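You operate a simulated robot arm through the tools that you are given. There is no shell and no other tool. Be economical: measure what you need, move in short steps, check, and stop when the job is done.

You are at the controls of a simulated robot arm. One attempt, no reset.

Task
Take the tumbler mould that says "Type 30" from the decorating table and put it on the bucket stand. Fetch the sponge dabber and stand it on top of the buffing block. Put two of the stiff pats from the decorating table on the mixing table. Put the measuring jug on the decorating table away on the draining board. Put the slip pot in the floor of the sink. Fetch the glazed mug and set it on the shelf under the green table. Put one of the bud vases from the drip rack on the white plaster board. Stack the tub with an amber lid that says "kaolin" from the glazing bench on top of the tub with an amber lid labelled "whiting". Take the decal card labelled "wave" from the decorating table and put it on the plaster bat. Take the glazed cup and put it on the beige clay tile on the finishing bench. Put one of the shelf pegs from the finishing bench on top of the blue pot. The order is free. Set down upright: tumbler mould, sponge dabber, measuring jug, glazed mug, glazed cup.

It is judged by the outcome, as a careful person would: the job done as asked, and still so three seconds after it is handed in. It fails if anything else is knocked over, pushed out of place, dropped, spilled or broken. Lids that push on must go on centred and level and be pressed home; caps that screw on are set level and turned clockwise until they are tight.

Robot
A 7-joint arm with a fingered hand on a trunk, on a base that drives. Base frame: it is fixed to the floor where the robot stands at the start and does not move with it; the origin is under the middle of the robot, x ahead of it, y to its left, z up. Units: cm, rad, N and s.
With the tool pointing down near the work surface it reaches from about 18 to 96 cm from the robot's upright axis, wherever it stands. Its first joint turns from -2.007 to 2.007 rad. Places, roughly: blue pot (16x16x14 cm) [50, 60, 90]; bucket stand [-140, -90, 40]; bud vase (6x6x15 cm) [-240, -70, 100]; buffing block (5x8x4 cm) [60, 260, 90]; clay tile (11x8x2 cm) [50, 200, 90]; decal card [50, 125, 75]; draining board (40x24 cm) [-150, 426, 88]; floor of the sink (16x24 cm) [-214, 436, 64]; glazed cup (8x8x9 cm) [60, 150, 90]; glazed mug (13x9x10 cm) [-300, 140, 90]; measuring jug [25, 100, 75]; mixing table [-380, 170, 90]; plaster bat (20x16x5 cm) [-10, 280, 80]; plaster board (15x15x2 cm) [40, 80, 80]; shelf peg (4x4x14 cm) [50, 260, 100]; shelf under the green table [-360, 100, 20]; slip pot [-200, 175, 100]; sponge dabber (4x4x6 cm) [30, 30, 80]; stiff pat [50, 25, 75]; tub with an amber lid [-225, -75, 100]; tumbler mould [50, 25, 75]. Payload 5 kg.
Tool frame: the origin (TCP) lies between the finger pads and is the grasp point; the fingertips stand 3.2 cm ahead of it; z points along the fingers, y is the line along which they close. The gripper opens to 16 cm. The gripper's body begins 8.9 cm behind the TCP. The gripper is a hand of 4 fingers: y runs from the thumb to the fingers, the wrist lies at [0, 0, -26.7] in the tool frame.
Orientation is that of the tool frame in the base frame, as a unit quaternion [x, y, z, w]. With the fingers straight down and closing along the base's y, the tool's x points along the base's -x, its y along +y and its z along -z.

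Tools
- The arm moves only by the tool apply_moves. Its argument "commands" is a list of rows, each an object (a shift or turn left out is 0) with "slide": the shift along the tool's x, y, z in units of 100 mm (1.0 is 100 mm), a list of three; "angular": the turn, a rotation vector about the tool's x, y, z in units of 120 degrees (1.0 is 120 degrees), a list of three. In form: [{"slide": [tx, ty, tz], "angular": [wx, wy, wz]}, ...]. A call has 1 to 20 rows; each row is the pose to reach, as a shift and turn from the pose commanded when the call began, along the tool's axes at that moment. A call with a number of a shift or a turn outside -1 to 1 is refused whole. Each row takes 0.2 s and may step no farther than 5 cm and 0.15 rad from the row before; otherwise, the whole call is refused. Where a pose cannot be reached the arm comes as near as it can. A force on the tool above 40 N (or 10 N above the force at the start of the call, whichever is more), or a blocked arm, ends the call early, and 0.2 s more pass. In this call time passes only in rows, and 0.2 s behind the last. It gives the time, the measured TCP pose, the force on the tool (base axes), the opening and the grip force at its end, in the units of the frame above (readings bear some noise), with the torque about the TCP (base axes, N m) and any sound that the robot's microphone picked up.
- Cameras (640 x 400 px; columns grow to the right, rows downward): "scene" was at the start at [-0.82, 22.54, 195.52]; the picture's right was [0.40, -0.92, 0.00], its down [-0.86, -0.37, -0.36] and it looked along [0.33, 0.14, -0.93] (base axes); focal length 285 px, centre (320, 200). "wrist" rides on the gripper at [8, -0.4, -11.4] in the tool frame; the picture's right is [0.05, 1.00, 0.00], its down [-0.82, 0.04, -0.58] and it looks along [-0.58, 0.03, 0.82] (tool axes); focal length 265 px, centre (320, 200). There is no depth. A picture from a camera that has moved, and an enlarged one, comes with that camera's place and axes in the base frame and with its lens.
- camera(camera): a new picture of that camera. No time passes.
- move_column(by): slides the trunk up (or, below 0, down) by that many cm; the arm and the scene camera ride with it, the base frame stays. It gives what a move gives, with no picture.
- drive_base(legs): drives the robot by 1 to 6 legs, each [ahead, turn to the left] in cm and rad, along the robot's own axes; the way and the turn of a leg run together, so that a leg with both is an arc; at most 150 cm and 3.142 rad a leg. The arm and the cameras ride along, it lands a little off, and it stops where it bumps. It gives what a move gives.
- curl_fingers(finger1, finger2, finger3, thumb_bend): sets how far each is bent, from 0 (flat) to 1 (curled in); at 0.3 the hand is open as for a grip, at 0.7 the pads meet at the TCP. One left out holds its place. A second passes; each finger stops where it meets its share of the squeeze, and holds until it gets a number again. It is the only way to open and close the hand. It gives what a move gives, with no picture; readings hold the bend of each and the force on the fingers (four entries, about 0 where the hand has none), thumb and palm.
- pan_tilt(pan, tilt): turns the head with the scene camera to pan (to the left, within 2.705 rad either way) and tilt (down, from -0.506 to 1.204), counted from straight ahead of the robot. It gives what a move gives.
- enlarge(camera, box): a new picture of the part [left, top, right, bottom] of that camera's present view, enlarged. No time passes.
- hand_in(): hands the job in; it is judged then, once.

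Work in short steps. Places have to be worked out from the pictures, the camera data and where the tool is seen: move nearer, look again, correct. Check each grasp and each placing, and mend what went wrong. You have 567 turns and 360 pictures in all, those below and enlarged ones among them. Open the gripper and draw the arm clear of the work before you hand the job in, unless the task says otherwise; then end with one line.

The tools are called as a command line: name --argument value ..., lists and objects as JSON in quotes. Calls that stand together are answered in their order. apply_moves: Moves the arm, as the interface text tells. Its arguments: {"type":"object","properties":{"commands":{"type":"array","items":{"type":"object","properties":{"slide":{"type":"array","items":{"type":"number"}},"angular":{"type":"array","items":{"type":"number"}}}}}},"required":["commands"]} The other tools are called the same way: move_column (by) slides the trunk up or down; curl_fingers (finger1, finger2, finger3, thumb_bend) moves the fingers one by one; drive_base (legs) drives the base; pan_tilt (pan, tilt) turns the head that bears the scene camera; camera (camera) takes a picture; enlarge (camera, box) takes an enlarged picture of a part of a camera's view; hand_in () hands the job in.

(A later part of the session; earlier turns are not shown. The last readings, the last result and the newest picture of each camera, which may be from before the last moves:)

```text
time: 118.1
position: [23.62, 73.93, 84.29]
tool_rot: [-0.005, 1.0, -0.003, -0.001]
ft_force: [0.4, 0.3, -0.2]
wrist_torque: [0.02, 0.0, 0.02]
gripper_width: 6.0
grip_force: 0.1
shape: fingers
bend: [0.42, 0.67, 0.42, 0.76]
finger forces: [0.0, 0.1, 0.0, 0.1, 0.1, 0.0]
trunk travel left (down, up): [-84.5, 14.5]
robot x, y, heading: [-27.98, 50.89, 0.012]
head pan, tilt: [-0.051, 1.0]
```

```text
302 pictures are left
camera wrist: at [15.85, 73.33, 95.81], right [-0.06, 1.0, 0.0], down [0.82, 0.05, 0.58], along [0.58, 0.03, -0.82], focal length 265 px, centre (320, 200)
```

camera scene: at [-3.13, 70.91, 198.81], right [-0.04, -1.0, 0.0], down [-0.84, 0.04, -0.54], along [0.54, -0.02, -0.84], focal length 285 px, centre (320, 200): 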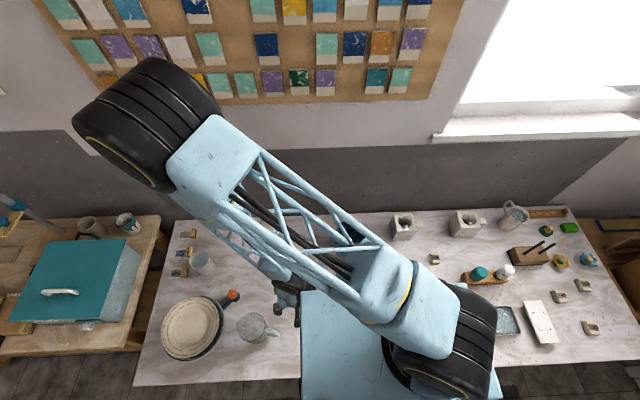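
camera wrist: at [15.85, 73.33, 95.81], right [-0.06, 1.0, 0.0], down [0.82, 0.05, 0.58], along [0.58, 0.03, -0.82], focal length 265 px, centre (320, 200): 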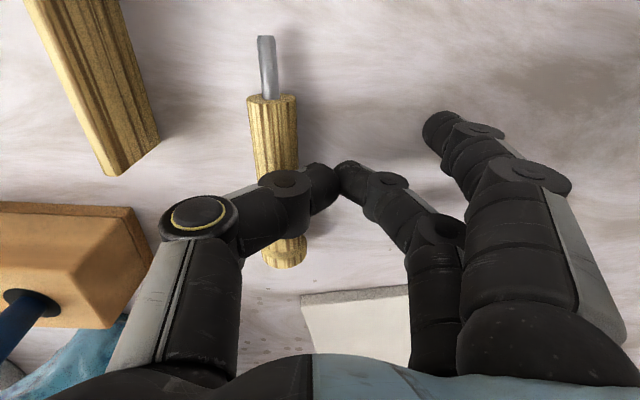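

The peg now lies on the table along x (≈17..29.8, y≈71.2). I raise, open, and regrasp it from above at its middle.

apply_moves --commands '[{"slide": [0, 0, -0.4]}, {"slide": [0, 0, -0.8]}]'

curl_fingers --finger1 0.5 --finger2 0.5 --finger3 0.5 --thumb_bend 0.5

apply_moves --commands '[{"slide": [-0.1, -0.25, 0]}]'

camera --camera "wrist"

```text
time: 118.7
position: [23.75, 73.77, 92.66]
tool_rot: [-0.005, 1.0, -0.001, 0.0]
ft_force: [0.0, -1.1, -0.3]
wrist_torque: [0.01, -0.01, -0.02]
gripper_width: 6.05
grip_force: 0.0
shape: fingers
bend: [0.42, 0.67, 0.42, 0.76]
finger forces: [0.0, 0.0, 0.0, 0.0, 0.0, 0.0]
trunk travel left (down, up): [-84.5, 14.5]
robot x, y, heading: [-28.16, 51.16, 0.013]
head pan, tilt: [-0.051, 1.0]
```

```text
time: 119.7
position: [23.7, 73.81, 92.44]
tool_rot: [-0.004, 1.0, -0.001, 0.0]
ft_force: [0.1, -1.0, -0.2]
wrist_torque: [0.01, -0.02, 0.04]
gripper_width: 9.15
grip_force: 0.1
shape: fingers
bend: [0.5, 0.5, 0.5, 0.5]
finger forces: [0.1, 0.1, 0.0, 0.0, 0.1, 0.0]
trunk travel left (down, up): [-84.5, 14.5]
robot x, y, heading: [-28.91, 50.98, 0.011]
head pan, tilt: [-0.051, 1.0]
```

```text
time: 120.1
position: [24.87, 71.19, 92.62]
tool_rot: [-0.004, 1.0, 0.0, 0.0]
ft_force: [-0.3, -0.1, -0.7]
wrist_torque: [0.02, 0.01, -0.02]
gripper_width: 9.14
grip_force: 0.1
shape: fingers
bend: [0.5, 0.5, 0.5, 0.5]
finger forces: [0.0, 0.0, 0.0, 0.0, 0.0, 0.0]
trunk travel left (down, up): [-84.5, 14.5]
robot x, y, heading: [-28.46, 50.93, 0.011]
head pan, tilt: [-0.051, 1.0]
```

```text
301 pictures are left
camera wrist: at [16.98, 70.62, 104.06], right [-0.06, 1.0, 0.0], down [0.82, 0.05, 0.58], along [0.58, 0.03, -0.82], focal length 265 px, centre (320, 200)
```

wrist: 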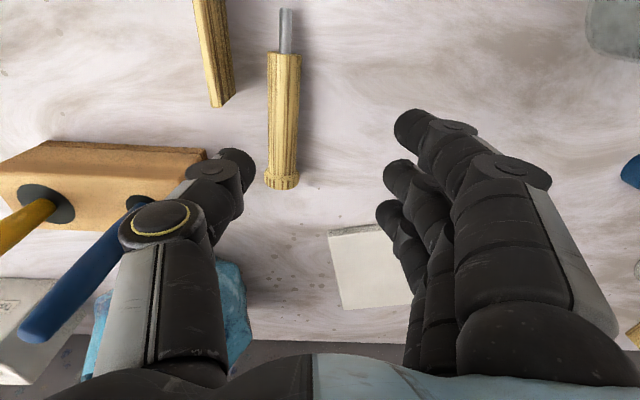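

curl_fingers --thumb_bend 0.58

apply_moves --commands '[{"slide": [-0.08, -0.3, 0]}, {"slide": [-0.08, -0.3, 0.3]}, {"slide": [-0.08, -0.3, 0.5]}]'

camera --camera "wrist"

```text
time: 121.1
position: [24.92, 71.22, 92.67]
tool_rot: [-0.005, 1.0, 0.0, 0.0]
ft_force: [-0.1, -0.2, 0.5]
wrist_torque: [-0.04, -0.01, -0.03]
gripper_width: 7.82
grip_force: 0.0
shape: fingers
bend: [0.5, 0.5, 0.5, 0.57]
finger forces: [0.1, 0.0, 0.0, 0.0, 0.0, 0.1]
trunk travel left (down, up): [-84.5, 14.5]
robot x, y, heading: [-28.3, 50.96, 0.016]
head pan, tilt: [-0.051, 1.0]
```

```text
time: 121.9
position: [25.74, 68.3, 87.63]
tool_rot: [-0.005, 1.0, -0.001, -0.001]
ft_force: [0.9, 0.8, 0.3]
wrist_torque: [0.02, 0.03, 0.01]
gripper_width: 7.83
grip_force: 0.0
shape: fingers
bend: [0.5, 0.5, 0.5, 0.57]
finger forces: [0.0, 0.1, 0.0, 0.0, 0.1, 0.0]
trunk travel left (down, up): [-84.5, 14.5]
robot x, y, heading: [-28.38, 50.55, 0.01]
head pan, tilt: [-0.051, 1.0]
```

```text
300 pictures are left
camera wrist: at [17.81, 67.8, 99.1], right [-0.06, 1.0, 0.0], down [0.81, 0.05, 0.58], along [0.58, 0.03, -0.82], focal length 265 px, centre (320, 200)
```

wrist: 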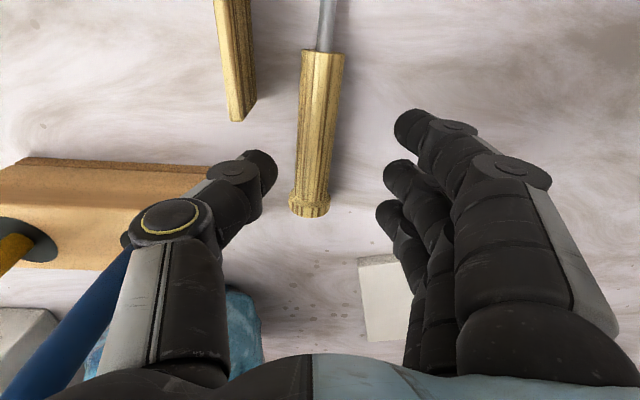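

apply_moves --commands '[{"slide": [0.03, -0.02, 0.2]}, {"slide": [0.03, -0.02, 0.37]}]'

curl_fingers --finger1 0.72 --finger2 0.72 --finger3 0.72 --thumb_bend 0.72

camera --camera "wrist"

```text
time: 122.5
position: [25.28, 68.17, 83.99]
tool_rot: [-0.004, 1.0, 0.0, 0.001]
ft_force: [-2.0, 0.4, 8.8]
wrist_torque: [0.32, 0.11, 0.03]
gripper_width: 7.82
grip_force: 3.9
shape: fingers
bend: [0.5, 0.5, 0.5, 0.57]
finger forces: [3.0, 2.6, 1.6, 0.0, 1.0, 0.0]
trunk travel left (down, up): [-84.5, 14.5]
robot x, y, heading: [-28.71, 50.88, 0.015]
head pan, tilt: [-0.051, 1.0]
```

```text
time: 123.5
position: [25.34, 68.15, 83.98]
tool_rot: [-0.005, 1.0, -0.001, -0.001]
ft_force: [0.3, 0.2, -0.5]
wrist_torque: [-0.04, -0.02, -0.01]
gripper_width: 3.8
grip_force: 17.8
shape: fingers
bend: [0.7, 0.7, 0.7, 0.67]
finger forces: [6.7, 5.9, 5.6, 0.1, 17.8, 0.0]
trunk travel left (down, up): [-84.5, 14.5]
robot x, y, heading: [-28.82, 50.56, 0.012]
head pan, tilt: [-0.051, 1.0]
```

```text
299 pictures are left
camera wrist: at [17.38, 67.74, 95.41], right [-0.06, 1.0, 0.0], down [0.81, 0.05, 0.58], along [0.58, 0.03, -0.82], focal length 265 px, centre (320, 200)
```

wrist: 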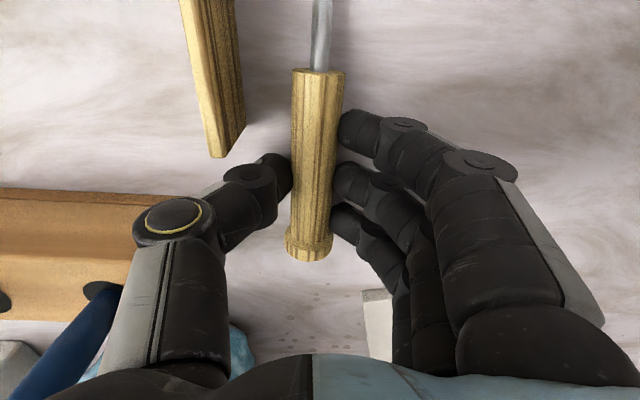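

Firm grip by all fingers (17.8 N). I lift and carry it over the pot; target TCP ≈ (47.9, 57.3).

apply_moves --commands '[{"slide": [0, 0, -0.4]}, {"slide": [0, 0, -0.7]}, {"slide": [0, 0, -1]}]'

apply_moves --commands '[{"slide": [0, 0, -0.4]}, {"slide": [0, 0, -0.7]}, {"slide": [0, 0, -1]}]'

apply_moves --commands '[{"slide": [-0.4, -0.1, -0.1]}, {"slide": [-0.8, -0.2, -0.2]}, {"slide": [-1, -0.3, -0.2]}]'

camera --camera "wrist"

```text
time: 124.3
position: [25.16, 68.14, 93.94]
tool_rot: [-0.006, 1.0, -0.001, 0.0]
ft_force: [-0.8, 0.1, -0.9]
wrist_torque: [0.04, -0.04, 0.0]
gripper_width: 3.82
grip_force: 18.1
shape: fingers
bend: [0.7, 0.7, 0.7, 0.67]
finger forces: [6.6, 5.8, 5.6, 0.1, 17.7, 0.1]
trunk travel left (down, up): [-84.5, 14.5]
robot x, y, heading: [-28.68, 50.5, 0.011]
head pan, tilt: [-0.051, 1.0]
```

```text
time: 125.1
position: [25.27, 68.34, 103.91]
tool_rot: [-0.005, 1.0, -0.001, 0.0]
ft_force: [0.1, -0.3, -0.4]
wrist_torque: [0.01, -0.05, 0.01]
gripper_width: 3.81
grip_force: 18.0
shape: fingers
bend: [0.7, 0.7, 0.7, 0.67]
finger forces: [6.6, 5.9, 5.7, 0.1, 17.8, 0.1]
trunk travel left (down, up): [-84.5, 14.5]
robot x, y, heading: [-28.6, 50.68, 0.012]
head pan, tilt: [-0.051, 1.0]
```

```text
time: 125.9
position: [35.46, 65.29, 105.68]
tool_rot: [-0.004, 1.0, 0.0, 0.0]
ft_force: [-0.5, -0.3, -0.6]
wrist_torque: [0.05, 0.0, 0.0]
gripper_width: 3.82
grip_force: 17.9
shape: fingers
bend: [0.7, 0.7, 0.7, 0.67]
finger forces: [6.5, 6.0, 5.6, 0.1, 17.5, 0.0]
trunk travel left (down, up): [-84.5, 14.5]
robot x, y, heading: [-28.35, 50.72, 0.014]
head pan, tilt: [-0.051, 1.0]
```

```text
298 pictures are left
camera wrist: at [27.57, 64.83, 117.17], right [-0.06, 1.0, 0.0], down [0.81, 0.05, 0.58], along [0.58, 0.03, -0.82], focal length 265 px, centre (320, 200)
```

wrist: 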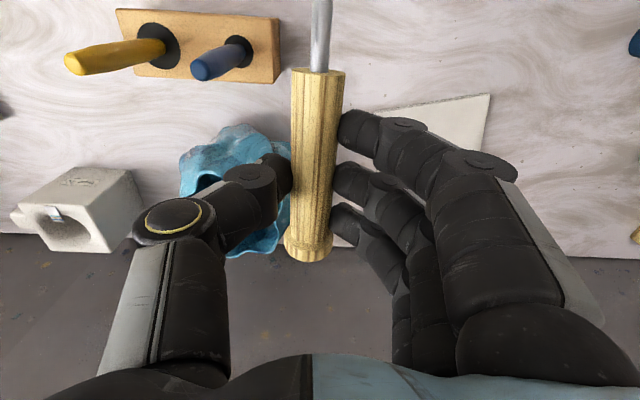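

apply_moves --commands '[{"slide": [-0.35, -0.25, 0]}, {"slide": [-0.7, -0.5, 0]}, {"slide": [-1, -0.7, 0]}]'

apply_moves --commands '[{"slide": [-0.24, -0.1, 0.2]}]'

camera --camera "wrist"

pan_tilt --pan -0.1 --tilt 0.8

camera --camera "scene"

```text
time: 126.7
position: [45.36, 58.19, 105.74]
tool_rot: [-0.004, 1.0, 0.0, 0.0]
ft_force: [0.5, -0.8, -0.1]
wrist_torque: [0.02, 0.04, 0.0]
gripper_width: 3.83
grip_force: 18.2
shape: fingers
bend: [0.7, 0.7, 0.7, 0.67]
finger forces: [6.3, 6.0, 5.6, 0.0, 17.5, 0.0]
trunk travel left (down, up): [-84.5, 14.5]
robot x, y, heading: [-28.49, 51.07, 0.019]
head pan, tilt: [-0.051, 1.0]
```

```text
time: 127.1
position: [48.07, 57.22, 103.63]
tool_rot: [-0.004, 1.0, 0.001, -0.001]
ft_force: [-0.2, -0.7, -0.6]
wrist_torque: [0.04, 0.04, 0.0]
gripper_width: 3.8
grip_force: 17.2
shape: fingers
bend: [0.7, 0.7, 0.7, 0.67]
finger forces: [6.3, 5.9, 5.6, 0.0, 17.5, 0.1]
trunk travel left (down, up): [-84.5, 14.5]
robot x, y, heading: [-28.31, 51.14, 0.016]
head pan, tilt: [-0.051, 1.0]
```

```text
297 pictures are left
camera wrist: at [40.13, 56.78, 115.08], right [-0.06, 1.0, 0.0], down [0.82, 0.05, 0.58], along [0.58, 0.03, -0.82], focal length 265 px, centre (320, 200)
```

wrist: 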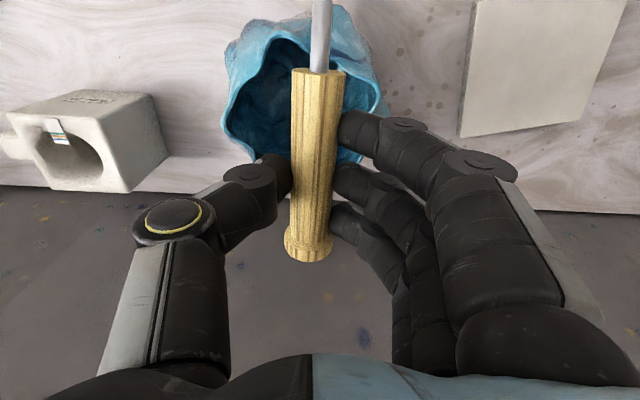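

```text
time: 127.8
position: [47.84, 57.34, 103.71]
tool_rot: [-0.004, 1.0, -0.001, 0.0]
ft_force: [0.9, 0.4, -0.7]
wrist_torque: [0.01, 0.01, 0.0]
gripper_width: 3.82
grip_force: 17.8
shape: fingers
bend: [0.7, 0.7, 0.7, 0.67]
finger forces: [6.4, 5.9, 5.6, 0.0, 17.5, 0.0]
trunk travel left (down, up): [-84.5, 14.5]
robot x, y, heading: [-28.04, 50.33, 0.012]
head pan, tilt: [-0.099, 0.799]
```

```text
296 pictures are left
camera scene: at [-26.55, 70.26, 200.3], right [-0.09, -1.0, 0.0], down [-0.71, 0.06, -0.7], along [0.69, -0.06, -0.72], focal length 285 px, centre (320, 200)
```

scene: 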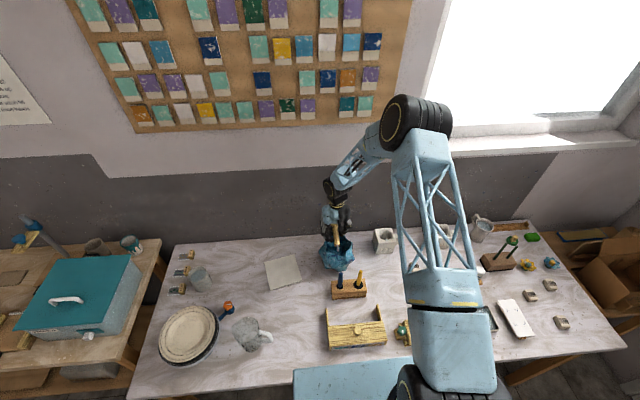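

apply_moves --commands '[{"slide": [0, 0, 0.25]}, {"slide": [0, 0, 0.48]}]'

apply_moves --commands '[{"slide": [0, 0, 0.04]}]'

apply_moves --commands '[{"slide": [0, 0, 0.03]}]'

enlarge --camera "scene" --box '[300, 210, 396, 270]'

```text
time: 128.4
position: [47.98, 57.37, 99.02]
tool_rot: [-0.004, 1.0, -0.001, 0.0]
ft_force: [1.1, 0.3, -1.7]
wrist_torque: [0.01, 0.04, 0.01]
gripper_width: 3.82
grip_force: 17.6
shape: fingers
bend: [0.7, 0.7, 0.7, 0.67]
finger forces: [6.4, 5.9, 5.6, 0.0, 17.5, 0.0]
trunk travel left (down, up): [-84.5, 14.5]
robot x, y, heading: [-28.25, 50.64, 0.013]
head pan, tilt: [-0.099, 0.799]
```

```text
time: 128.8
position: [47.78, 57.31, 98.68]
tool_rot: [-0.005, 1.0, 0.0, 0.0]
ft_force: [-0.6, 0.1, -0.6]
wrist_torque: [0.01, 0.03, -0.01]
gripper_width: 3.82
grip_force: 18.0
shape: fingers
bend: [0.7, 0.7, 0.7, 0.67]
finger forces: [6.4, 5.8, 5.6, 0.0, 17.6, 0.0]
trunk travel left (down, up): [-84.5, 14.5]
robot x, y, heading: [-28.87, 50.71, 0.012]
head pan, tilt: [-0.099, 0.799]
```

```text
time: 129.2
position: [47.91, 57.35, 98.45]
tool_rot: [-0.005, 1.0, -0.001, 0.0]
ft_force: [0.4, 0.0, -1.0]
wrist_torque: [0.03, 0.01, 0.03]
gripper_width: 3.83
grip_force: 17.8
shape: fingers
bend: [0.7, 0.7, 0.7, 0.67]
finger forces: [6.5, 5.9, 5.6, 0.0, 17.5, 0.0]
trunk travel left (down, up): [-84.5, 14.5]
robot x, y, heading: [-28.72, 50.63, 0.015]
head pan, tilt: [-0.099, 0.799]
```

```text
6.67 times, centred on (348, 240) of scene
camera zoom: at [-26.59, 70.27, 200.3], right [-0.09, -1.0, 0.0], down [-0.71, 0.06, -0.7], along [0.69, -0.06, -0.72], focal length 1899 px, centre (133, -67)
```

zoom: 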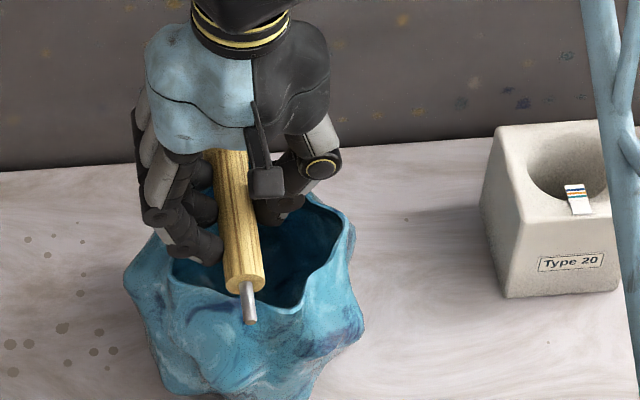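

apply_moves --commands '[{"slide": [0, 0, 0.03]}]'

apply_moves --commands '[{"slide": [0, 0, 0.03]}]'

apply_moves --commands '[{"slide": [0, 0, 0.03]}]'

enlarge --camera "scene" --box '[300, 210, 396, 270]'

```text
time: 129.6
position: [47.91, 57.25, 97.96]
tool_rot: [-0.005, 1.0, -0.001, 0.0]
ft_force: [0.5, 0.4, -0.5]
wrist_torque: [-0.05, 0.01, -0.02]
gripper_width: 3.81
grip_force: 17.8
shape: fingers
bend: [0.7, 0.7, 0.7, 0.67]
finger forces: [6.5, 5.9, 5.6, 0.1, 17.5, 0.0]
trunk travel left (down, up): [-84.5, 14.5]
robot x, y, heading: [-28.44, 50.87, 0.011]
head pan, tilt: [-0.099, 0.799]
```

```text
time: 130.0
position: [47.85, 57.33, 97.81]
tool_rot: [-0.005, 1.0, -0.001, -0.001]
ft_force: [0.3, -0.2, -0.8]
wrist_torque: [0.01, -0.01, -0.02]
gripper_width: 3.81
grip_force: 17.3
shape: fingers
bend: [0.7, 0.7, 0.7, 0.67]
finger forces: [6.4, 6.0, 5.6, 0.0, 17.4, 0.0]
trunk travel left (down, up): [-84.5, 14.5]
robot x, y, heading: [-28.36, 50.82, 0.016]
head pan, tilt: [-0.099, 0.799]
```

```text
time: 130.4
position: [47.9, 57.47, 97.43]
tool_rot: [-0.004, 1.0, -0.001, 0.0]
ft_force: [0.2, -0.5, -0.5]
wrist_torque: [0.0, 0.02, 0.01]
gripper_width: 3.82
grip_force: 17.5
shape: fingers
bend: [0.7, 0.7, 0.7, 0.67]
finger forces: [6.3, 5.9, 5.5, 0.1, 17.4, 0.1]
trunk travel left (down, up): [-84.5, 14.5]
robot x, y, heading: [-28.55, 50.82, 0.015]
head pan, tilt: [-0.099, 0.799]
```

```text
6.67 times, centred on (348, 240) of scene
camera zoom: at [-26.58, 70.28, 200.3], right [-0.09, -1.0, 0.0], down [-0.71, 0.06, -0.7], along [0.69, -0.06, -0.72], focal length 1899 px, centre (133, -67)
```

zoom: 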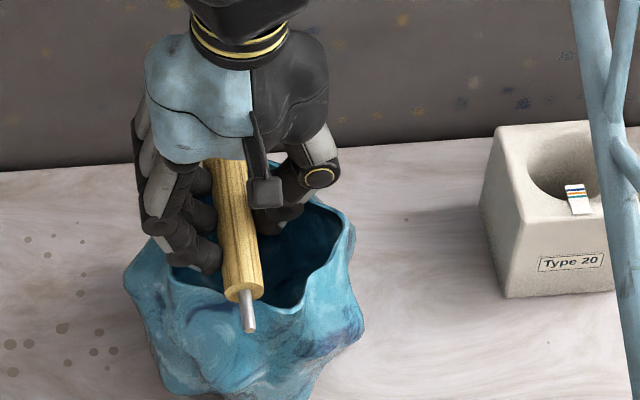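

apply_moves --commands '[{"slide": [0, 0, 0.03]}]'

apply_moves --commands '[{"slide": [0, 0, 0.03]}]'

apply_moves --commands '[{"slide": [0, 0, 0.03]}]'

enlarge --camera "scene" --box '[320, 220, 384, 270]'

```text
time: 130.8
position: [47.99, 57.39, 97.2]
tool_rot: [-0.005, 1.0, 0.0, 0.001]
ft_force: [-0.1, -0.6, 5.5]
wrist_torque: [-0.05, 0.07, -0.02]
gripper_width: 3.8
grip_force: 19.1
shape: fingers
bend: [0.7, 0.7, 0.7, 0.67]
finger forces: [7.3, 5.9, 5.6, 0.1, 19.2, 0.0]
trunk travel left (down, up): [-84.5, 14.5]
robot x, y, heading: [-28.39, 50.96, 0.012]
head pan, tilt: [-0.099, 0.799]
```

```text
time: 131.2
position: [47.85, 57.41, 97.17]
tool_rot: [-0.005, 1.0, 0.0, 0.002]
ft_force: [-2.5, 0.1, 27.8]
wrist_torque: [-0.46, 0.17, -0.03]
gripper_width: 3.77
grip_force: 26.0
shape: fingers
bend: [0.71, 0.71, 0.71, 0.67]
finger forces: [8.0, 6.5, 6.1, 0.0, 31.4, 0.0]
trunk travel left (down, up): [-84.5, 14.5]
robot x, y, heading: [-28.11, 50.59, 0.009]
head pan, tilt: [-0.099, 0.799]
```

```text
time: 131.6
position: [48.02, 57.42, 97.02]
tool_rot: [-0.004, 1.0, -0.001, 0.003]
ft_force: [-4.5, -0.5, 24.8]
wrist_torque: [-0.51, 0.26, -0.15]
gripper_width: 3.79
grip_force: 27.0
shape: fingers
bend: [0.71, 0.71, 0.71, 0.68]
finger forces: [7.3, 6.4, 5.9, 0.0, 34.1, 0.0]
trunk travel left (down, up): [-84.5, 14.5]
robot x, y, heading: [-28.54, 50.67, 0.01]
head pan, tilt: [-0.099, 0.799]
stopped in row 1: the force on the tool passed its limit (the readings are from after the stop); the commanded pose is now the measured one
```

```text
8.00 times, centred on (352, 245) of scene
camera zoom: at [-26.86, 70.26, 200.31], right [-0.09, -1.0, 0.0], down [-0.71, 0.06, -0.7], along [0.7, -0.06, -0.72], focal length 2279 px, centre (64, -160)
```

zoom: 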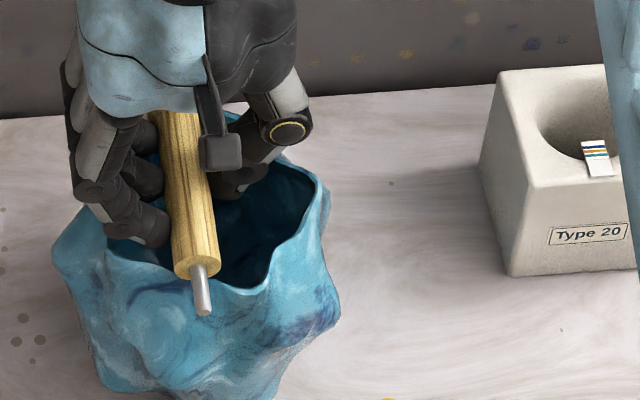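

Too firm (25 N, load off-centre toward the thumb). I back up slightly and look.

apply_moves --commands '[{"slide": [0, 0, -0.03]}]'

enlarge --camera "wrist" --box '[160, 0, 440, 280]'

```text
time: 132.0
position: [47.97, 57.46, 97.18]
tool_rot: [-0.005, 1.0, -0.001, 0.002]
ft_force: [0.5, -0.3, 8.3]
wrist_torque: [-0.07, -0.05, 0.02]
gripper_width: 3.81
grip_force: 18.2
shape: fingers
bend: [0.71, 0.71, 0.71, 0.67]
finger forces: [6.2, 5.9, 5.4, 0.0, 19.3, 0.0]
trunk travel left (down, up): [-84.5, 14.5]
robot x, y, heading: [-28.51, 50.8, 0.015]
head pan, tilt: [-0.099, 0.799]
```

```text
1.43 times, centred on (300, 140) of wrist
camera zoom: at [40.03, 56.98, 108.57], right [-0.06, 1.0, 0.0], down [0.81, 0.05, 0.58], along [0.58, 0.03, -0.81], focal length 379 px, centre (349, 286)
```

zoom: 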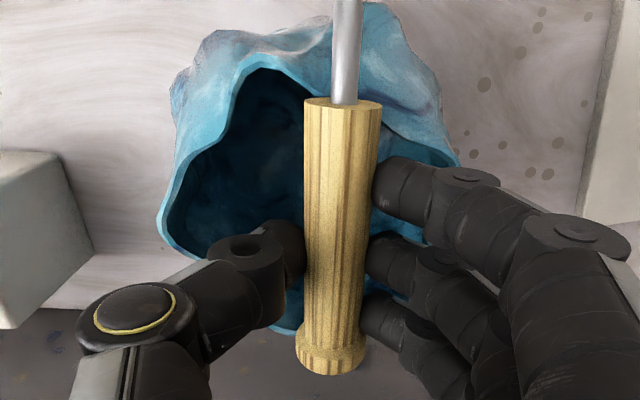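

curl_fingers --finger1 0.66 --finger2 0.66 --finger3 0.66 --thumb_bend 0.63

enlarge --camera "wrist" --box '[160, 0, 440, 280]'

```text
time: 133.0
position: [47.99, 57.39, 97.29]
tool_rot: [-0.005, 1.0, -0.002, 0.003]
ft_force: [2.7, -3.3, 19.7]
wrist_torque: [-0.64, -0.03, 0.06]
gripper_width: 4.04
grip_force: 10.4
shape: fingers
bend: [0.66, 0.66, 0.66, 0.63]
finger forces: [0.7, 0.4, 0.4, 0.0, 19.3, 0.0]
trunk travel left (down, up): [-84.5, 14.5]
robot x, y, heading: [-28.54, 50.47, 0.012]
head pan, tilt: [-0.099, 0.799]
```

```text
1.43 times, centred on (300, 140) of wrist
camera zoom: at [40.01, 56.96, 108.68], right [-0.06, 1.0, 0.0], down [0.81, 0.05, 0.58], along [0.58, 0.03, -0.81], focal length 379 px, centre (349, 286)
```

zoom: 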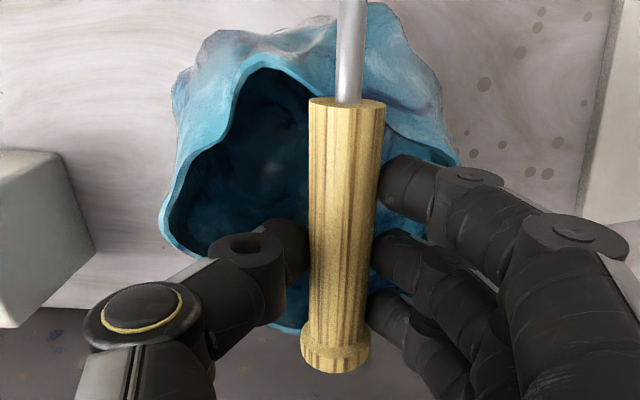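

The thumb tip presses on the pot; I rise a little, then open further while rising.

apply_moves --commands '[{"slide": [0, 0, -0.04]}]'

curl_fingers --finger1 0.62 --finger2 0.62 --finger3 0.62 --thumb_bend 0.6

enlarge --camera "wrist" --box '[160, 0, 440, 280]'

```text
time: 133.4
position: [47.76, 57.53, 97.47]
tool_rot: [-0.004, 1.0, -0.001, 0.001]
ft_force: [0.9, -0.1, 0.0]
wrist_torque: [-0.02, 0.02, 0.02]
gripper_width: 4.07
grip_force: 1.3
shape: fingers
bend: [0.66, 0.66, 0.66, 0.63]
finger forces: [0.5, 0.4, 0.3, 0.1, 1.4, 0.1]
trunk travel left (down, up): [-84.5, 14.5]
robot x, y, heading: [-28.38, 51.06, 0.012]
head pan, tilt: [-0.099, 0.799]
```

```text
time: 134.4
position: [48.01, 57.41, 97.55]
tool_rot: [-0.004, 1.0, -0.001, 0.001]
ft_force: [-0.4, -0.2, -0.5]
wrist_torque: [0.02, -0.04, 0.02]
gripper_width: 4.91
grip_force: 0.0
shape: fingers
bend: [0.62, 0.62, 0.62, 0.6]
finger forces: [0.0, 0.0, 0.0, 0.0, 0.0, 0.0]
trunk travel left (down, up): [-84.5, 14.5]
robot x, y, heading: [-28.69, 50.96, 0.009]
head pan, tilt: [-0.099, 0.799]
```

```text
1.43 times, centred on (300, 140) of wrist
camera zoom: at [40.06, 56.98, 108.93], right [-0.06, 1.0, 0.0], down [0.81, 0.05, 0.58], along [0.58, 0.03, -0.81], focal length 379 px, centre (349, 286)
```

zoom: 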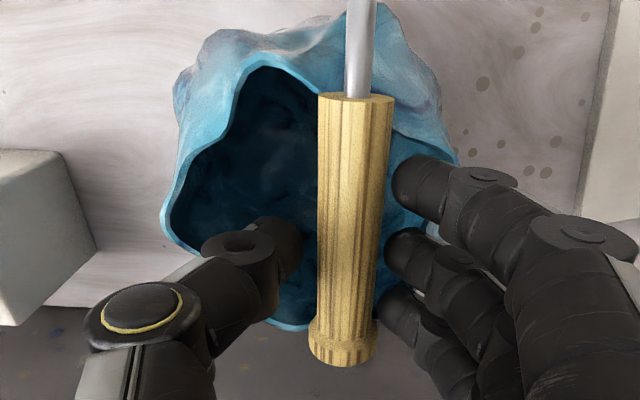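

Peg rests on the pot, released. I rise straight up and check that it stays.

apply_moves --commands '[{"slide": [0, 0, -0.1]}, {"slide": [0, 0, -0.3]}, {"slide": [0, 0, -0.6]}, {"slide": [0, 0, -1]}]'

camera --camera "wrist"

enlarge --camera "scene" --box '[300, 210, 396, 270]'

```text
time: 135.4
position: [47.74, 57.45, 107.34]
tool_rot: [-0.004, 1.0, -0.001, 0.002]
ft_force: [-0.4, -0.2, -0.4]
wrist_torque: [0.03, -0.05, 0.0]
gripper_width: 4.9
grip_force: 0.0
shape: fingers
bend: [0.62, 0.62, 0.62, 0.6]
finger forces: [0.1, 0.0, 0.1, 0.1, 0.1, 0.0]
trunk travel left (down, up): [-84.5, 14.5]
robot x, y, heading: [-28.4, 50.99, 0.008]
head pan, tilt: [-0.099, 0.799]
```

```text
289 pictures are left
camera wrist: at [39.87, 56.99, 118.73], right [-0.06, 1.0, 0.0], down [0.81, 0.05, 0.58], along [0.58, 0.03, -0.81], focal length 265 px, centre (320, 200)
```

wrist: 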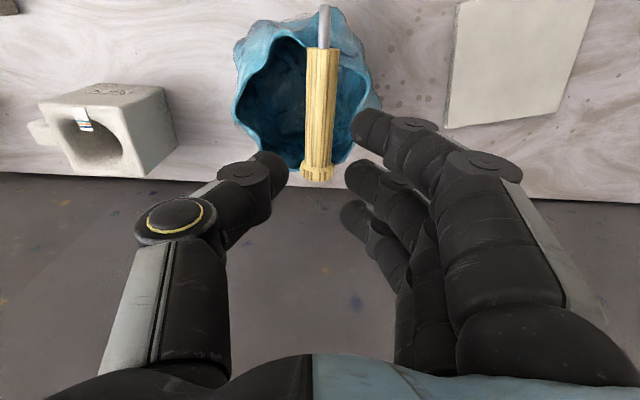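

```text
6.67 times, centred on (348, 240) of scene
camera zoom: at [-26.77, 70.26, 200.3], right [-0.09, -1.0, 0.0], down [-0.71, 0.06, -0.7], along [0.7, -0.06, -0.72], focal length 1899 px, centre (133, -67)
```

zoom: 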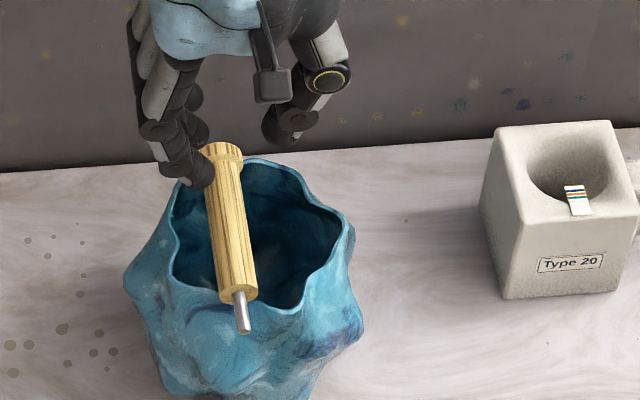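

The peg lies safely across the pot. Next: the tumbler mould "Type 30". I back off and shift to y≈5.

apply_moves --commands '[{"slide": [0.3, 0, -0.4]}, {"slide": [0.6, 0, -0.6]}, {"slide": [1.0, 0, -0.8]}]'

drive_base --legs '[[-25, 0], [0, -1.58], [45, 0], [0, 1.571]]'

pan_tilt --pan -0.1 --tilt 0.85

camera --camera "scene"

```text
time: 136.2
position: [37.89, 57.16, 115.56]
tool_rot: [-0.004, 1.0, 0.0, 0.003]
ft_force: [-0.6, 0.4, 0.5]
wrist_torque: [-0.06, -0.08, -0.02]
gripper_width: 4.9
grip_force: 0.1
shape: fingers
bend: [0.62, 0.62, 0.62, 0.6]
finger forces: [0.1, 0.0, 0.0, 0.1, 0.0, 0.0]
trunk travel left (down, up): [-84.5, 14.5]
robot x, y, heading: [-28.37, 50.86, 0.01]
head pan, tilt: [-0.099, 0.799]
```

```text
time: 148.0
position: [13.66, 13.48, 115.43]
tool_rot: [-0.017, 1.0, -0.001, 0.001]
ft_force: [-0.1, -0.2, 0.0]
wrist_torque: [0.02, -0.01, -0.04]
gripper_width: 4.9
grip_force: 0.0
shape: fingers
bend: [0.62, 0.62, 0.62, 0.6]
finger forces: [0.0, 0.0, 0.0, 0.0, 0.1, 0.1]
trunk travel left (down, up): [-84.5, 14.5]
robot x, y, heading: [-52.67, 5.55, 0.036]
head pan, tilt: [-0.099, 0.799]
```

```text
time: 148.6
position: [13.68, 13.54, 115.41]
tool_rot: [-0.018, 1.0, 0.0, 0.001]
ft_force: [-0.1, -0.7, -0.3]
wrist_torque: [-0.03, 0.03, -0.02]
gripper_width: 4.9
grip_force: 0.1
shape: fingers
bend: [0.62, 0.62, 0.62, 0.6]
finger forces: [0.1, 0.0, 0.1, 0.0, 0.1, 0.0]
trunk travel left (down, up): [-84.5, 14.5]
robot x, y, heading: [-52.72, 5.67, 0.035]
head pan, tilt: [-0.099, 0.85]
```

```text
287 pictures are left
camera scene: at [-51.66, 24.82, 199.9], right [-0.06, -1.0, 0.0], down [-0.75, 0.05, -0.66], along [0.66, -0.04, -0.75], focal length 285 px, centre (320, 200)
```

scene: 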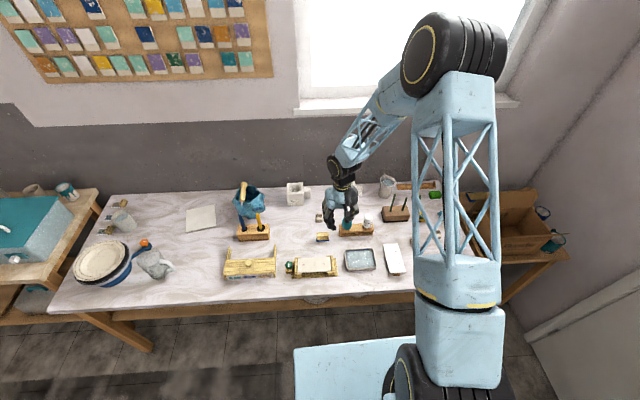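

drive_base --legs '[[24, -0.035]]'

camera --camera "wrist"

pan_tilt --pan 0.1 --tilt 0.9

camera --camera "scene"

```text
time: 150.4
position: [38.25, 11.53, 115.26]
tool_rot: [0.0, 1.0, -0.001, 0.002]
ft_force: [-0.3, 0.2, -0.4]
wrist_torque: [0.01, 0.05, 0.0]
gripper_width: 4.9
grip_force: 0.1
shape: fingers
bend: [0.62, 0.62, 0.62, 0.6]
finger forces: [0.1, 0.0, 0.1, 0.1, 0.1, 0.0]
trunk travel left (down, up): [-84.5, 14.5]
robot x, y, heading: [-28.69, 5.49, 0.002]
head pan, tilt: [-0.099, 0.85]
```

```text
286 pictures are left
camera wrist: at [30.21, 11.14, 126.7], right [-0.05, 1.0, 0.0], down [0.81, 0.04, 0.58], along [0.58, 0.03, -0.81], focal length 265 px, centre (320, 200)
```

wrist: 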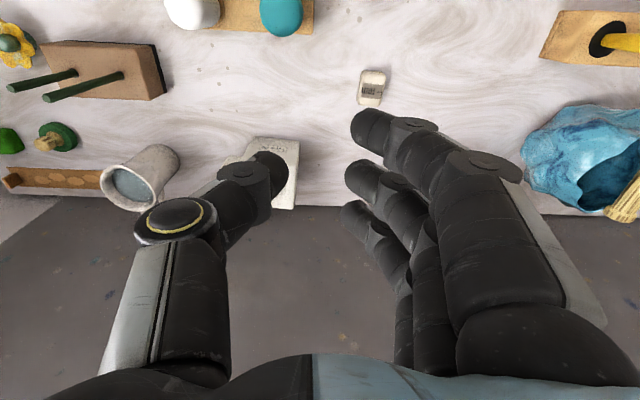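

```text
time: 151.2
position: [38.07, 11.48, 115.45]
tool_rot: [0.0, 1.0, -0.001, 0.002]
ft_force: [-0.2, 1.0, -0.3]
wrist_torque: [0.02, -0.03, -0.03]
gripper_width: 4.93
grip_force: 0.0
shape: fingers
bend: [0.62, 0.62, 0.62, 0.6]
finger forces: [0.1, 0.0, 0.0, 0.1, 0.1, 0.1]
trunk travel left (down, up): [-84.5, 14.5]
robot x, y, heading: [-28.61, 5.42, 0.002]
head pan, tilt: [0.099, 0.901]
```

```text
285 pictures are left
camera scene: at [-27.07, 26.77, 199.51], right [0.1, -0.99, 0.0], down [-0.78, -0.08, -0.62], along [0.62, 0.06, -0.78], focal length 285 px, centre (320, 200)
```

scene: 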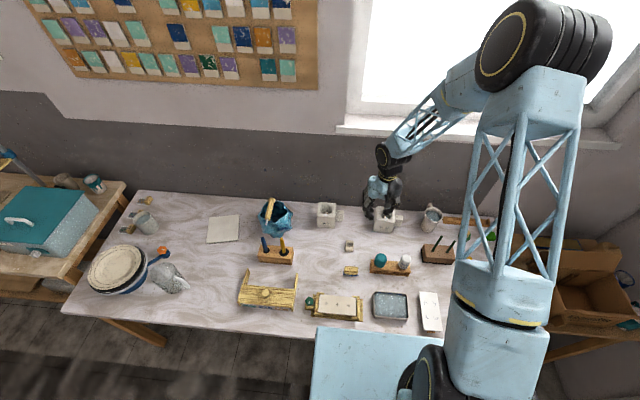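

enlarge --camera "scene" --box '[310, 180, 470, 280]'

enlarge --camera "wrist" --box '[180, 40, 420, 240]'

```text
4.00 times, centred on (390, 230) of scene
camera zoom: at [-27.07, 26.77, 199.51], right [0.1, -0.99, 0.0], down [-0.78, -0.08, -0.62], along [0.62, 0.06, -0.78], focal length 1139 px, centre (40, 80)
```

zoom: 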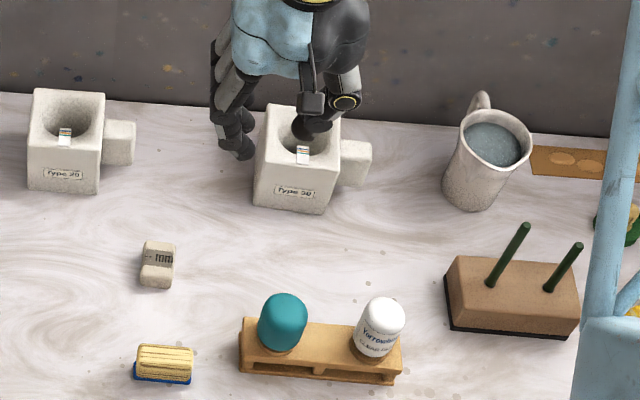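

```text
2.00 times, centred on (300, 140) of wrist
camera zoom: at [30.09, 11.14, 126.76], right [-0.05, 1.0, 0.0], down [0.81, 0.04, 0.58], along [0.58, 0.03, -0.81], focal length 531 px, centre (360, 320)
```

zoom: 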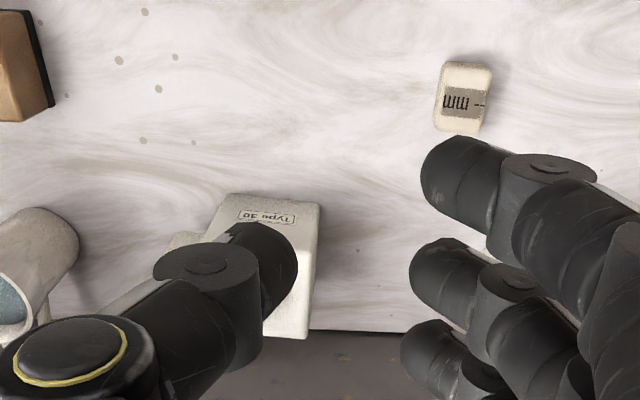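

Mould Type 30 is at about x 50–58, y 4, height ≈10.5, with a tab on its −y side, so I'll grip across x. I rotate the hand 90° and open.

curl_fingers --finger1 0.36 --finger2 0.36 --finger3 0.36 --thumb_bend 0.36

apply_moves --commands '[{"angular": [0, 0, 0.07]}, {"angular": [0, 0, 0.14]}, {"slide": [-0.1, -0.1, 0], "angular": [0, 0, 0.21]}, {"slide": [-0.3, -0.2, 0], "angular": [0, 0, 0.28]}, {"slide": [-0.5, -0.3, 0], "angular": [0, 0, 0.35]}, {"slide": [-0.6, -0.4, 0], "angular": [0, 0, 0.42]}, {"slide": [-0.8, -0.5, 0], "angular": [0, 0, 0.49]}, {"slide": [-1, -0.6, 0], "angular": [0, 0, 0.56]}, {"slide": [-1, -0.65, 0], "angular": [0, 0, 0.63]}, {"slide": [-1, -0.7, 0], "angular": [0, 0, 0.7]}, {"slide": [-1, -0.7, 0], "angular": [0, 0, 0.75]}]'

camera --camera "wrist"

```text
time: 152.2
position: [38.07, 11.45, 115.34]
tool_rot: [0.001, 1.0, 0.0, 0.002]
ft_force: [0.3, 0.0, -1.0]
wrist_torque: [0.01, -0.01, 0.0]
gripper_width: 14.64
grip_force: 0.0
shape: fingers
bend: [0.36, 0.36, 0.36, 0.36]
finger forces: [0.1, 0.1, 0.1, 0.0, 0.0, 0.1]
trunk travel left (down, up): [-84.5, 14.5]
robot x, y, heading: [-28.3, 5.5, -0.001]
head pan, tilt: [0.099, 0.901]
```

```text
time: 154.6
position: [48.05, 4.41, 115.58]
tool_rot: [0.709, 0.705, 0.001, 0.002]
ft_force: [0.6, 0.2, 0.8]
wrist_torque: [-0.04, 0.0, -0.02]
gripper_width: 14.64
grip_force: 0.2
shape: fingers
bend: [0.36, 0.36, 0.36, 0.36]
finger forces: [0.1, 0.0, 0.1, 0.1, 0.0, 0.0]
trunk travel left (down, up): [-84.5, 14.5]
robot x, y, heading: [-29.04, 5.95, 0.0]
head pan, tilt: [0.099, 0.901]
```

```text
282 pictures are left
camera wrist: at [47.73, 12.52, 126.89], right [1.0, 0.05, 0.0], down [0.04, -0.81, 0.58], along [0.03, -0.58, -0.82], focal length 265 px, centre (320, 200)
```

wrist: 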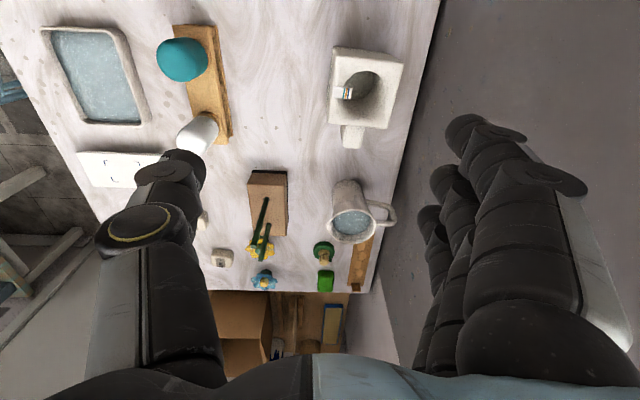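

Mould centre ≈(53.7,4.5). I centre over it and descend.

apply_moves --commands '[{"slide": [0, 0.3, 0.2]}, {"slide": [0, 0.56, 0.5]}, {"slide": [0, 0.56, 0.9]}]'

camera --camera "wrist"

```text
time: 155.3
position: [53.86, 4.37, 106.38]
tool_rot: [0.707, 0.707, 0.001, 0.002]
ft_force: [0.8, -0.5, 0.2]
wrist_torque: [-0.01, 0.04, 0.0]
gripper_width: 14.71
grip_force: 0.0
shape: fingers
bend: [0.36, 0.36, 0.36, 0.36]
finger forces: [0.0, 0.0, 0.1, 0.0, 0.1, 0.0]
trunk travel left (down, up): [-84.5, 14.5]
robot x, y, heading: [-28.55, 5.73, 0.003]
head pan, tilt: [0.099, 0.901]
```

```text
281 pictures are left
camera wrist: at [53.52, 12.44, 117.79], right [1.0, 0.05, 0.0], down [0.04, -0.81, 0.58], along [0.03, -0.58, -0.82], focal length 265 px, centre (320, 200)
```

wrist: 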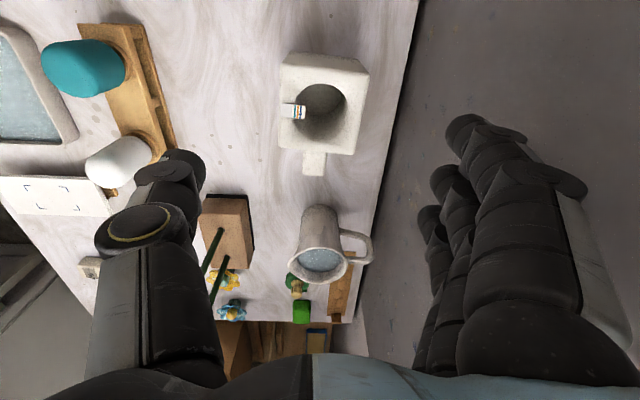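

curl_fingers --finger1 0.41 --finger2 0.41 --finger3 0.41 --thumb_bend 0.41

apply_moves --commands '[{"slide": [0, 0.04, 0.3]}, {"slide": [0, 0.04, 0.7]}, {"slide": [0, 0.04, 1]}]'

camera --camera "wrist"

```text
time: 156.3
position: [53.73, 4.41, 106.57]
tool_rot: [0.708, 0.706, 0.001, 0.001]
ft_force: [1.5, 0.1, -0.5]
wrist_torque: [-0.01, 0.01, -0.02]
gripper_width: 12.8
grip_force: 0.0
shape: fingers
bend: [0.41, 0.41, 0.41, 0.41]
finger forces: [0.0, 0.0, 0.1, 0.1, 0.0, 0.0]
trunk travel left (down, up): [-84.5, 14.5]
robot x, y, heading: [-28.48, 5.92, 0.006]
head pan, tilt: [0.099, 0.901]
```

```text
time: 157.2
position: [54.09, 4.38, 96.38]
tool_rot: [0.707, 0.707, 0.001, 0.002]
ft_force: [1.4, -0.3, 1.0]
wrist_torque: [-0.03, -0.01, 0.0]
gripper_width: 12.81
grip_force: 0.1
shape: fingers
bend: [0.41, 0.41, 0.41, 0.41]
finger forces: [0.0, 0.0, 0.0, 0.0, 0.0, 0.1]
trunk travel left (down, up): [-84.5, 14.5]
robot x, y, heading: [-28.49, 5.44, 0.003]
head pan, tilt: [0.099, 0.901]
```

```text
280 pictures are left
camera wrist: at [53.84, 12.47, 107.74], right [1.0, 0.05, 0.0], down [0.04, -0.81, 0.58], along [0.03, -0.58, -0.82], focal length 265 px, centre (320, 200)
```

wrist: 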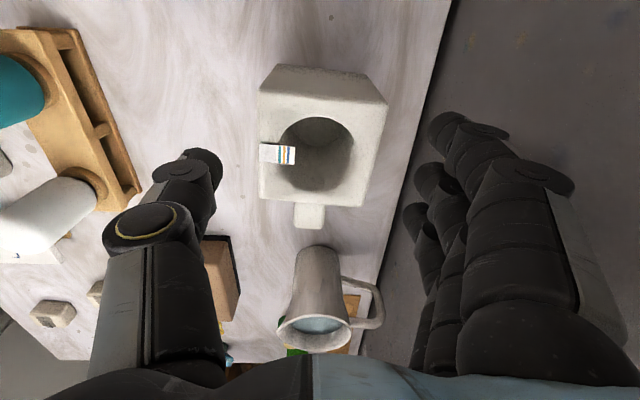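

apply_moves --commands '[{"slide": [0.06, 0.0, 0.3]}, {"slide": [0.06, 0.0, 0.6]}, {"slide": [0.06, 0.0, 0.98]}]'

curl_fingers --finger1 0.7 --finger2 0.7 --finger3 0.7 --thumb_bend 0.7

camera --camera "wrist"

```text
time: 157.9
position: [54.3, 4.98, 86.4]
tool_rot: [0.708, 0.706, 0.001, 0.002]
ft_force: [0.9, 0.6, 0.9]
wrist_torque: [0.02, 0.04, 0.02]
gripper_width: 12.83
grip_force: 0.0
shape: fingers
bend: [0.41, 0.41, 0.41, 0.41]
finger forces: [0.0, 0.1, 0.0, 0.0, 0.0, 0.1]
trunk travel left (down, up): [-84.5, 14.5]
robot x, y, heading: [-28.58, 5.69, 0.006]
head pan, tilt: [0.099, 0.901]
```

```text
time: 158.9
position: [54.1, 4.99, 86.5]
tool_rot: [0.708, 0.707, 0.0, 0.002]
ft_force: [-2.5, 0.6, 2.8]
wrist_torque: [-0.03, -0.21, -0.05]
gripper_width: 9.67
grip_force: 24.1
shape: fingers
bend: [0.49, 0.5, 0.51, 0.54]
finger forces: [7.7, 7.6, 7.5, 0.0, 25.8, 0.0]
trunk travel left (down, up): [-84.5, 14.5]
robot x, y, heading: [-28.49, 6.02, 0.003]
head pan, tilt: [0.099, 0.901]
```

```text
279 pictures are left
camera wrist: at [53.84, 13.08, 97.9], right [1.0, 0.05, 0.0], down [0.04, -0.81, 0.58], along [0.03, -0.58, -0.82], focal length 265 px, centre (320, 200)
```

wrist: 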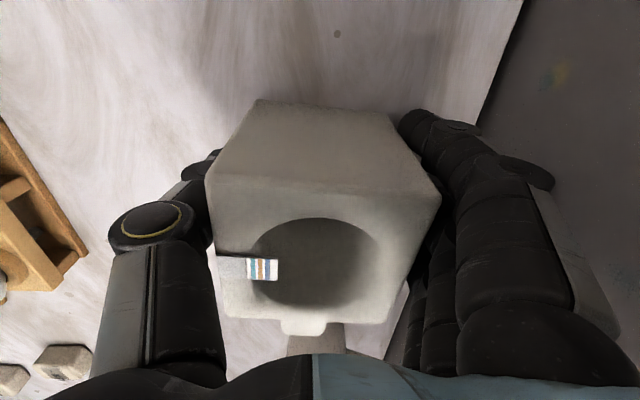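

Good grip on both faces (≈25 N). Lift and check.

apply_moves --commands '[{"slide": [0, 0, -0.1]}, {"slide": [0, 0, -0.3]}, {"slide": [0, 0, -0.6]}, {"slide": [0, 0, -0.9]}]'

apply_moves --commands '[{"slide": [0, 0, -0.3]}, {"slide": [0, 0, -0.7]}, {"slide": [0, 0, -1]}]'

camera --camera "wrist"

```text
time: 159.9
position: [54.09, 5.24, 95.6]
tool_rot: [0.708, 0.706, 0.001, 0.002]
ft_force: [-1.0, -0.7, -8.1]
wrist_torque: [0.11, -0.05, 0.02]
gripper_width: 9.71
grip_force: 23.3
shape: fingers
bend: [0.49, 0.5, 0.5, 0.54]
finger forces: [8.2, 7.9, 7.2, 0.0, 23.1, 0.0]
trunk travel left (down, up): [-84.5, 14.5]
robot x, y, heading: [-28.72, 5.77, 0.001]
head pan, tilt: [0.099, 0.901]
```

```text
time: 160.8
position: [53.97, 5.22, 105.81]
tool_rot: [0.708, 0.706, 0.0, 0.001]
ft_force: [-0.7, 0.1, -7.1]
wrist_torque: [0.14, -0.06, 0.0]
gripper_width: 9.68
grip_force: 23.0
shape: fingers
bend: [0.49, 0.5, 0.5, 0.54]
finger forces: [8.2, 7.8, 7.1, 0.0, 23.1, 0.1]
trunk travel left (down, up): [-84.5, 14.5]
robot x, y, heading: [-28.75, 5.95, 0.003]
head pan, tilt: [0.099, 0.901]
```

```text
278 pictures are left
camera wrist: at [53.68, 13.15, 117.12], right [1.0, 0.05, 0.0], down [0.04, -0.81, 0.58], along [0.03, -0.58, -0.82], focal length 265 px, centre (320, 200)
```

wrist: 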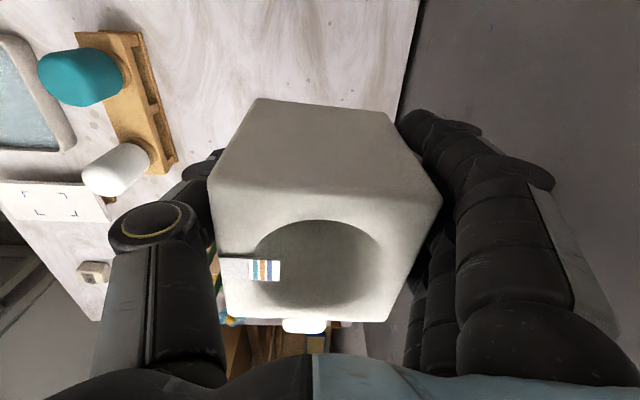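

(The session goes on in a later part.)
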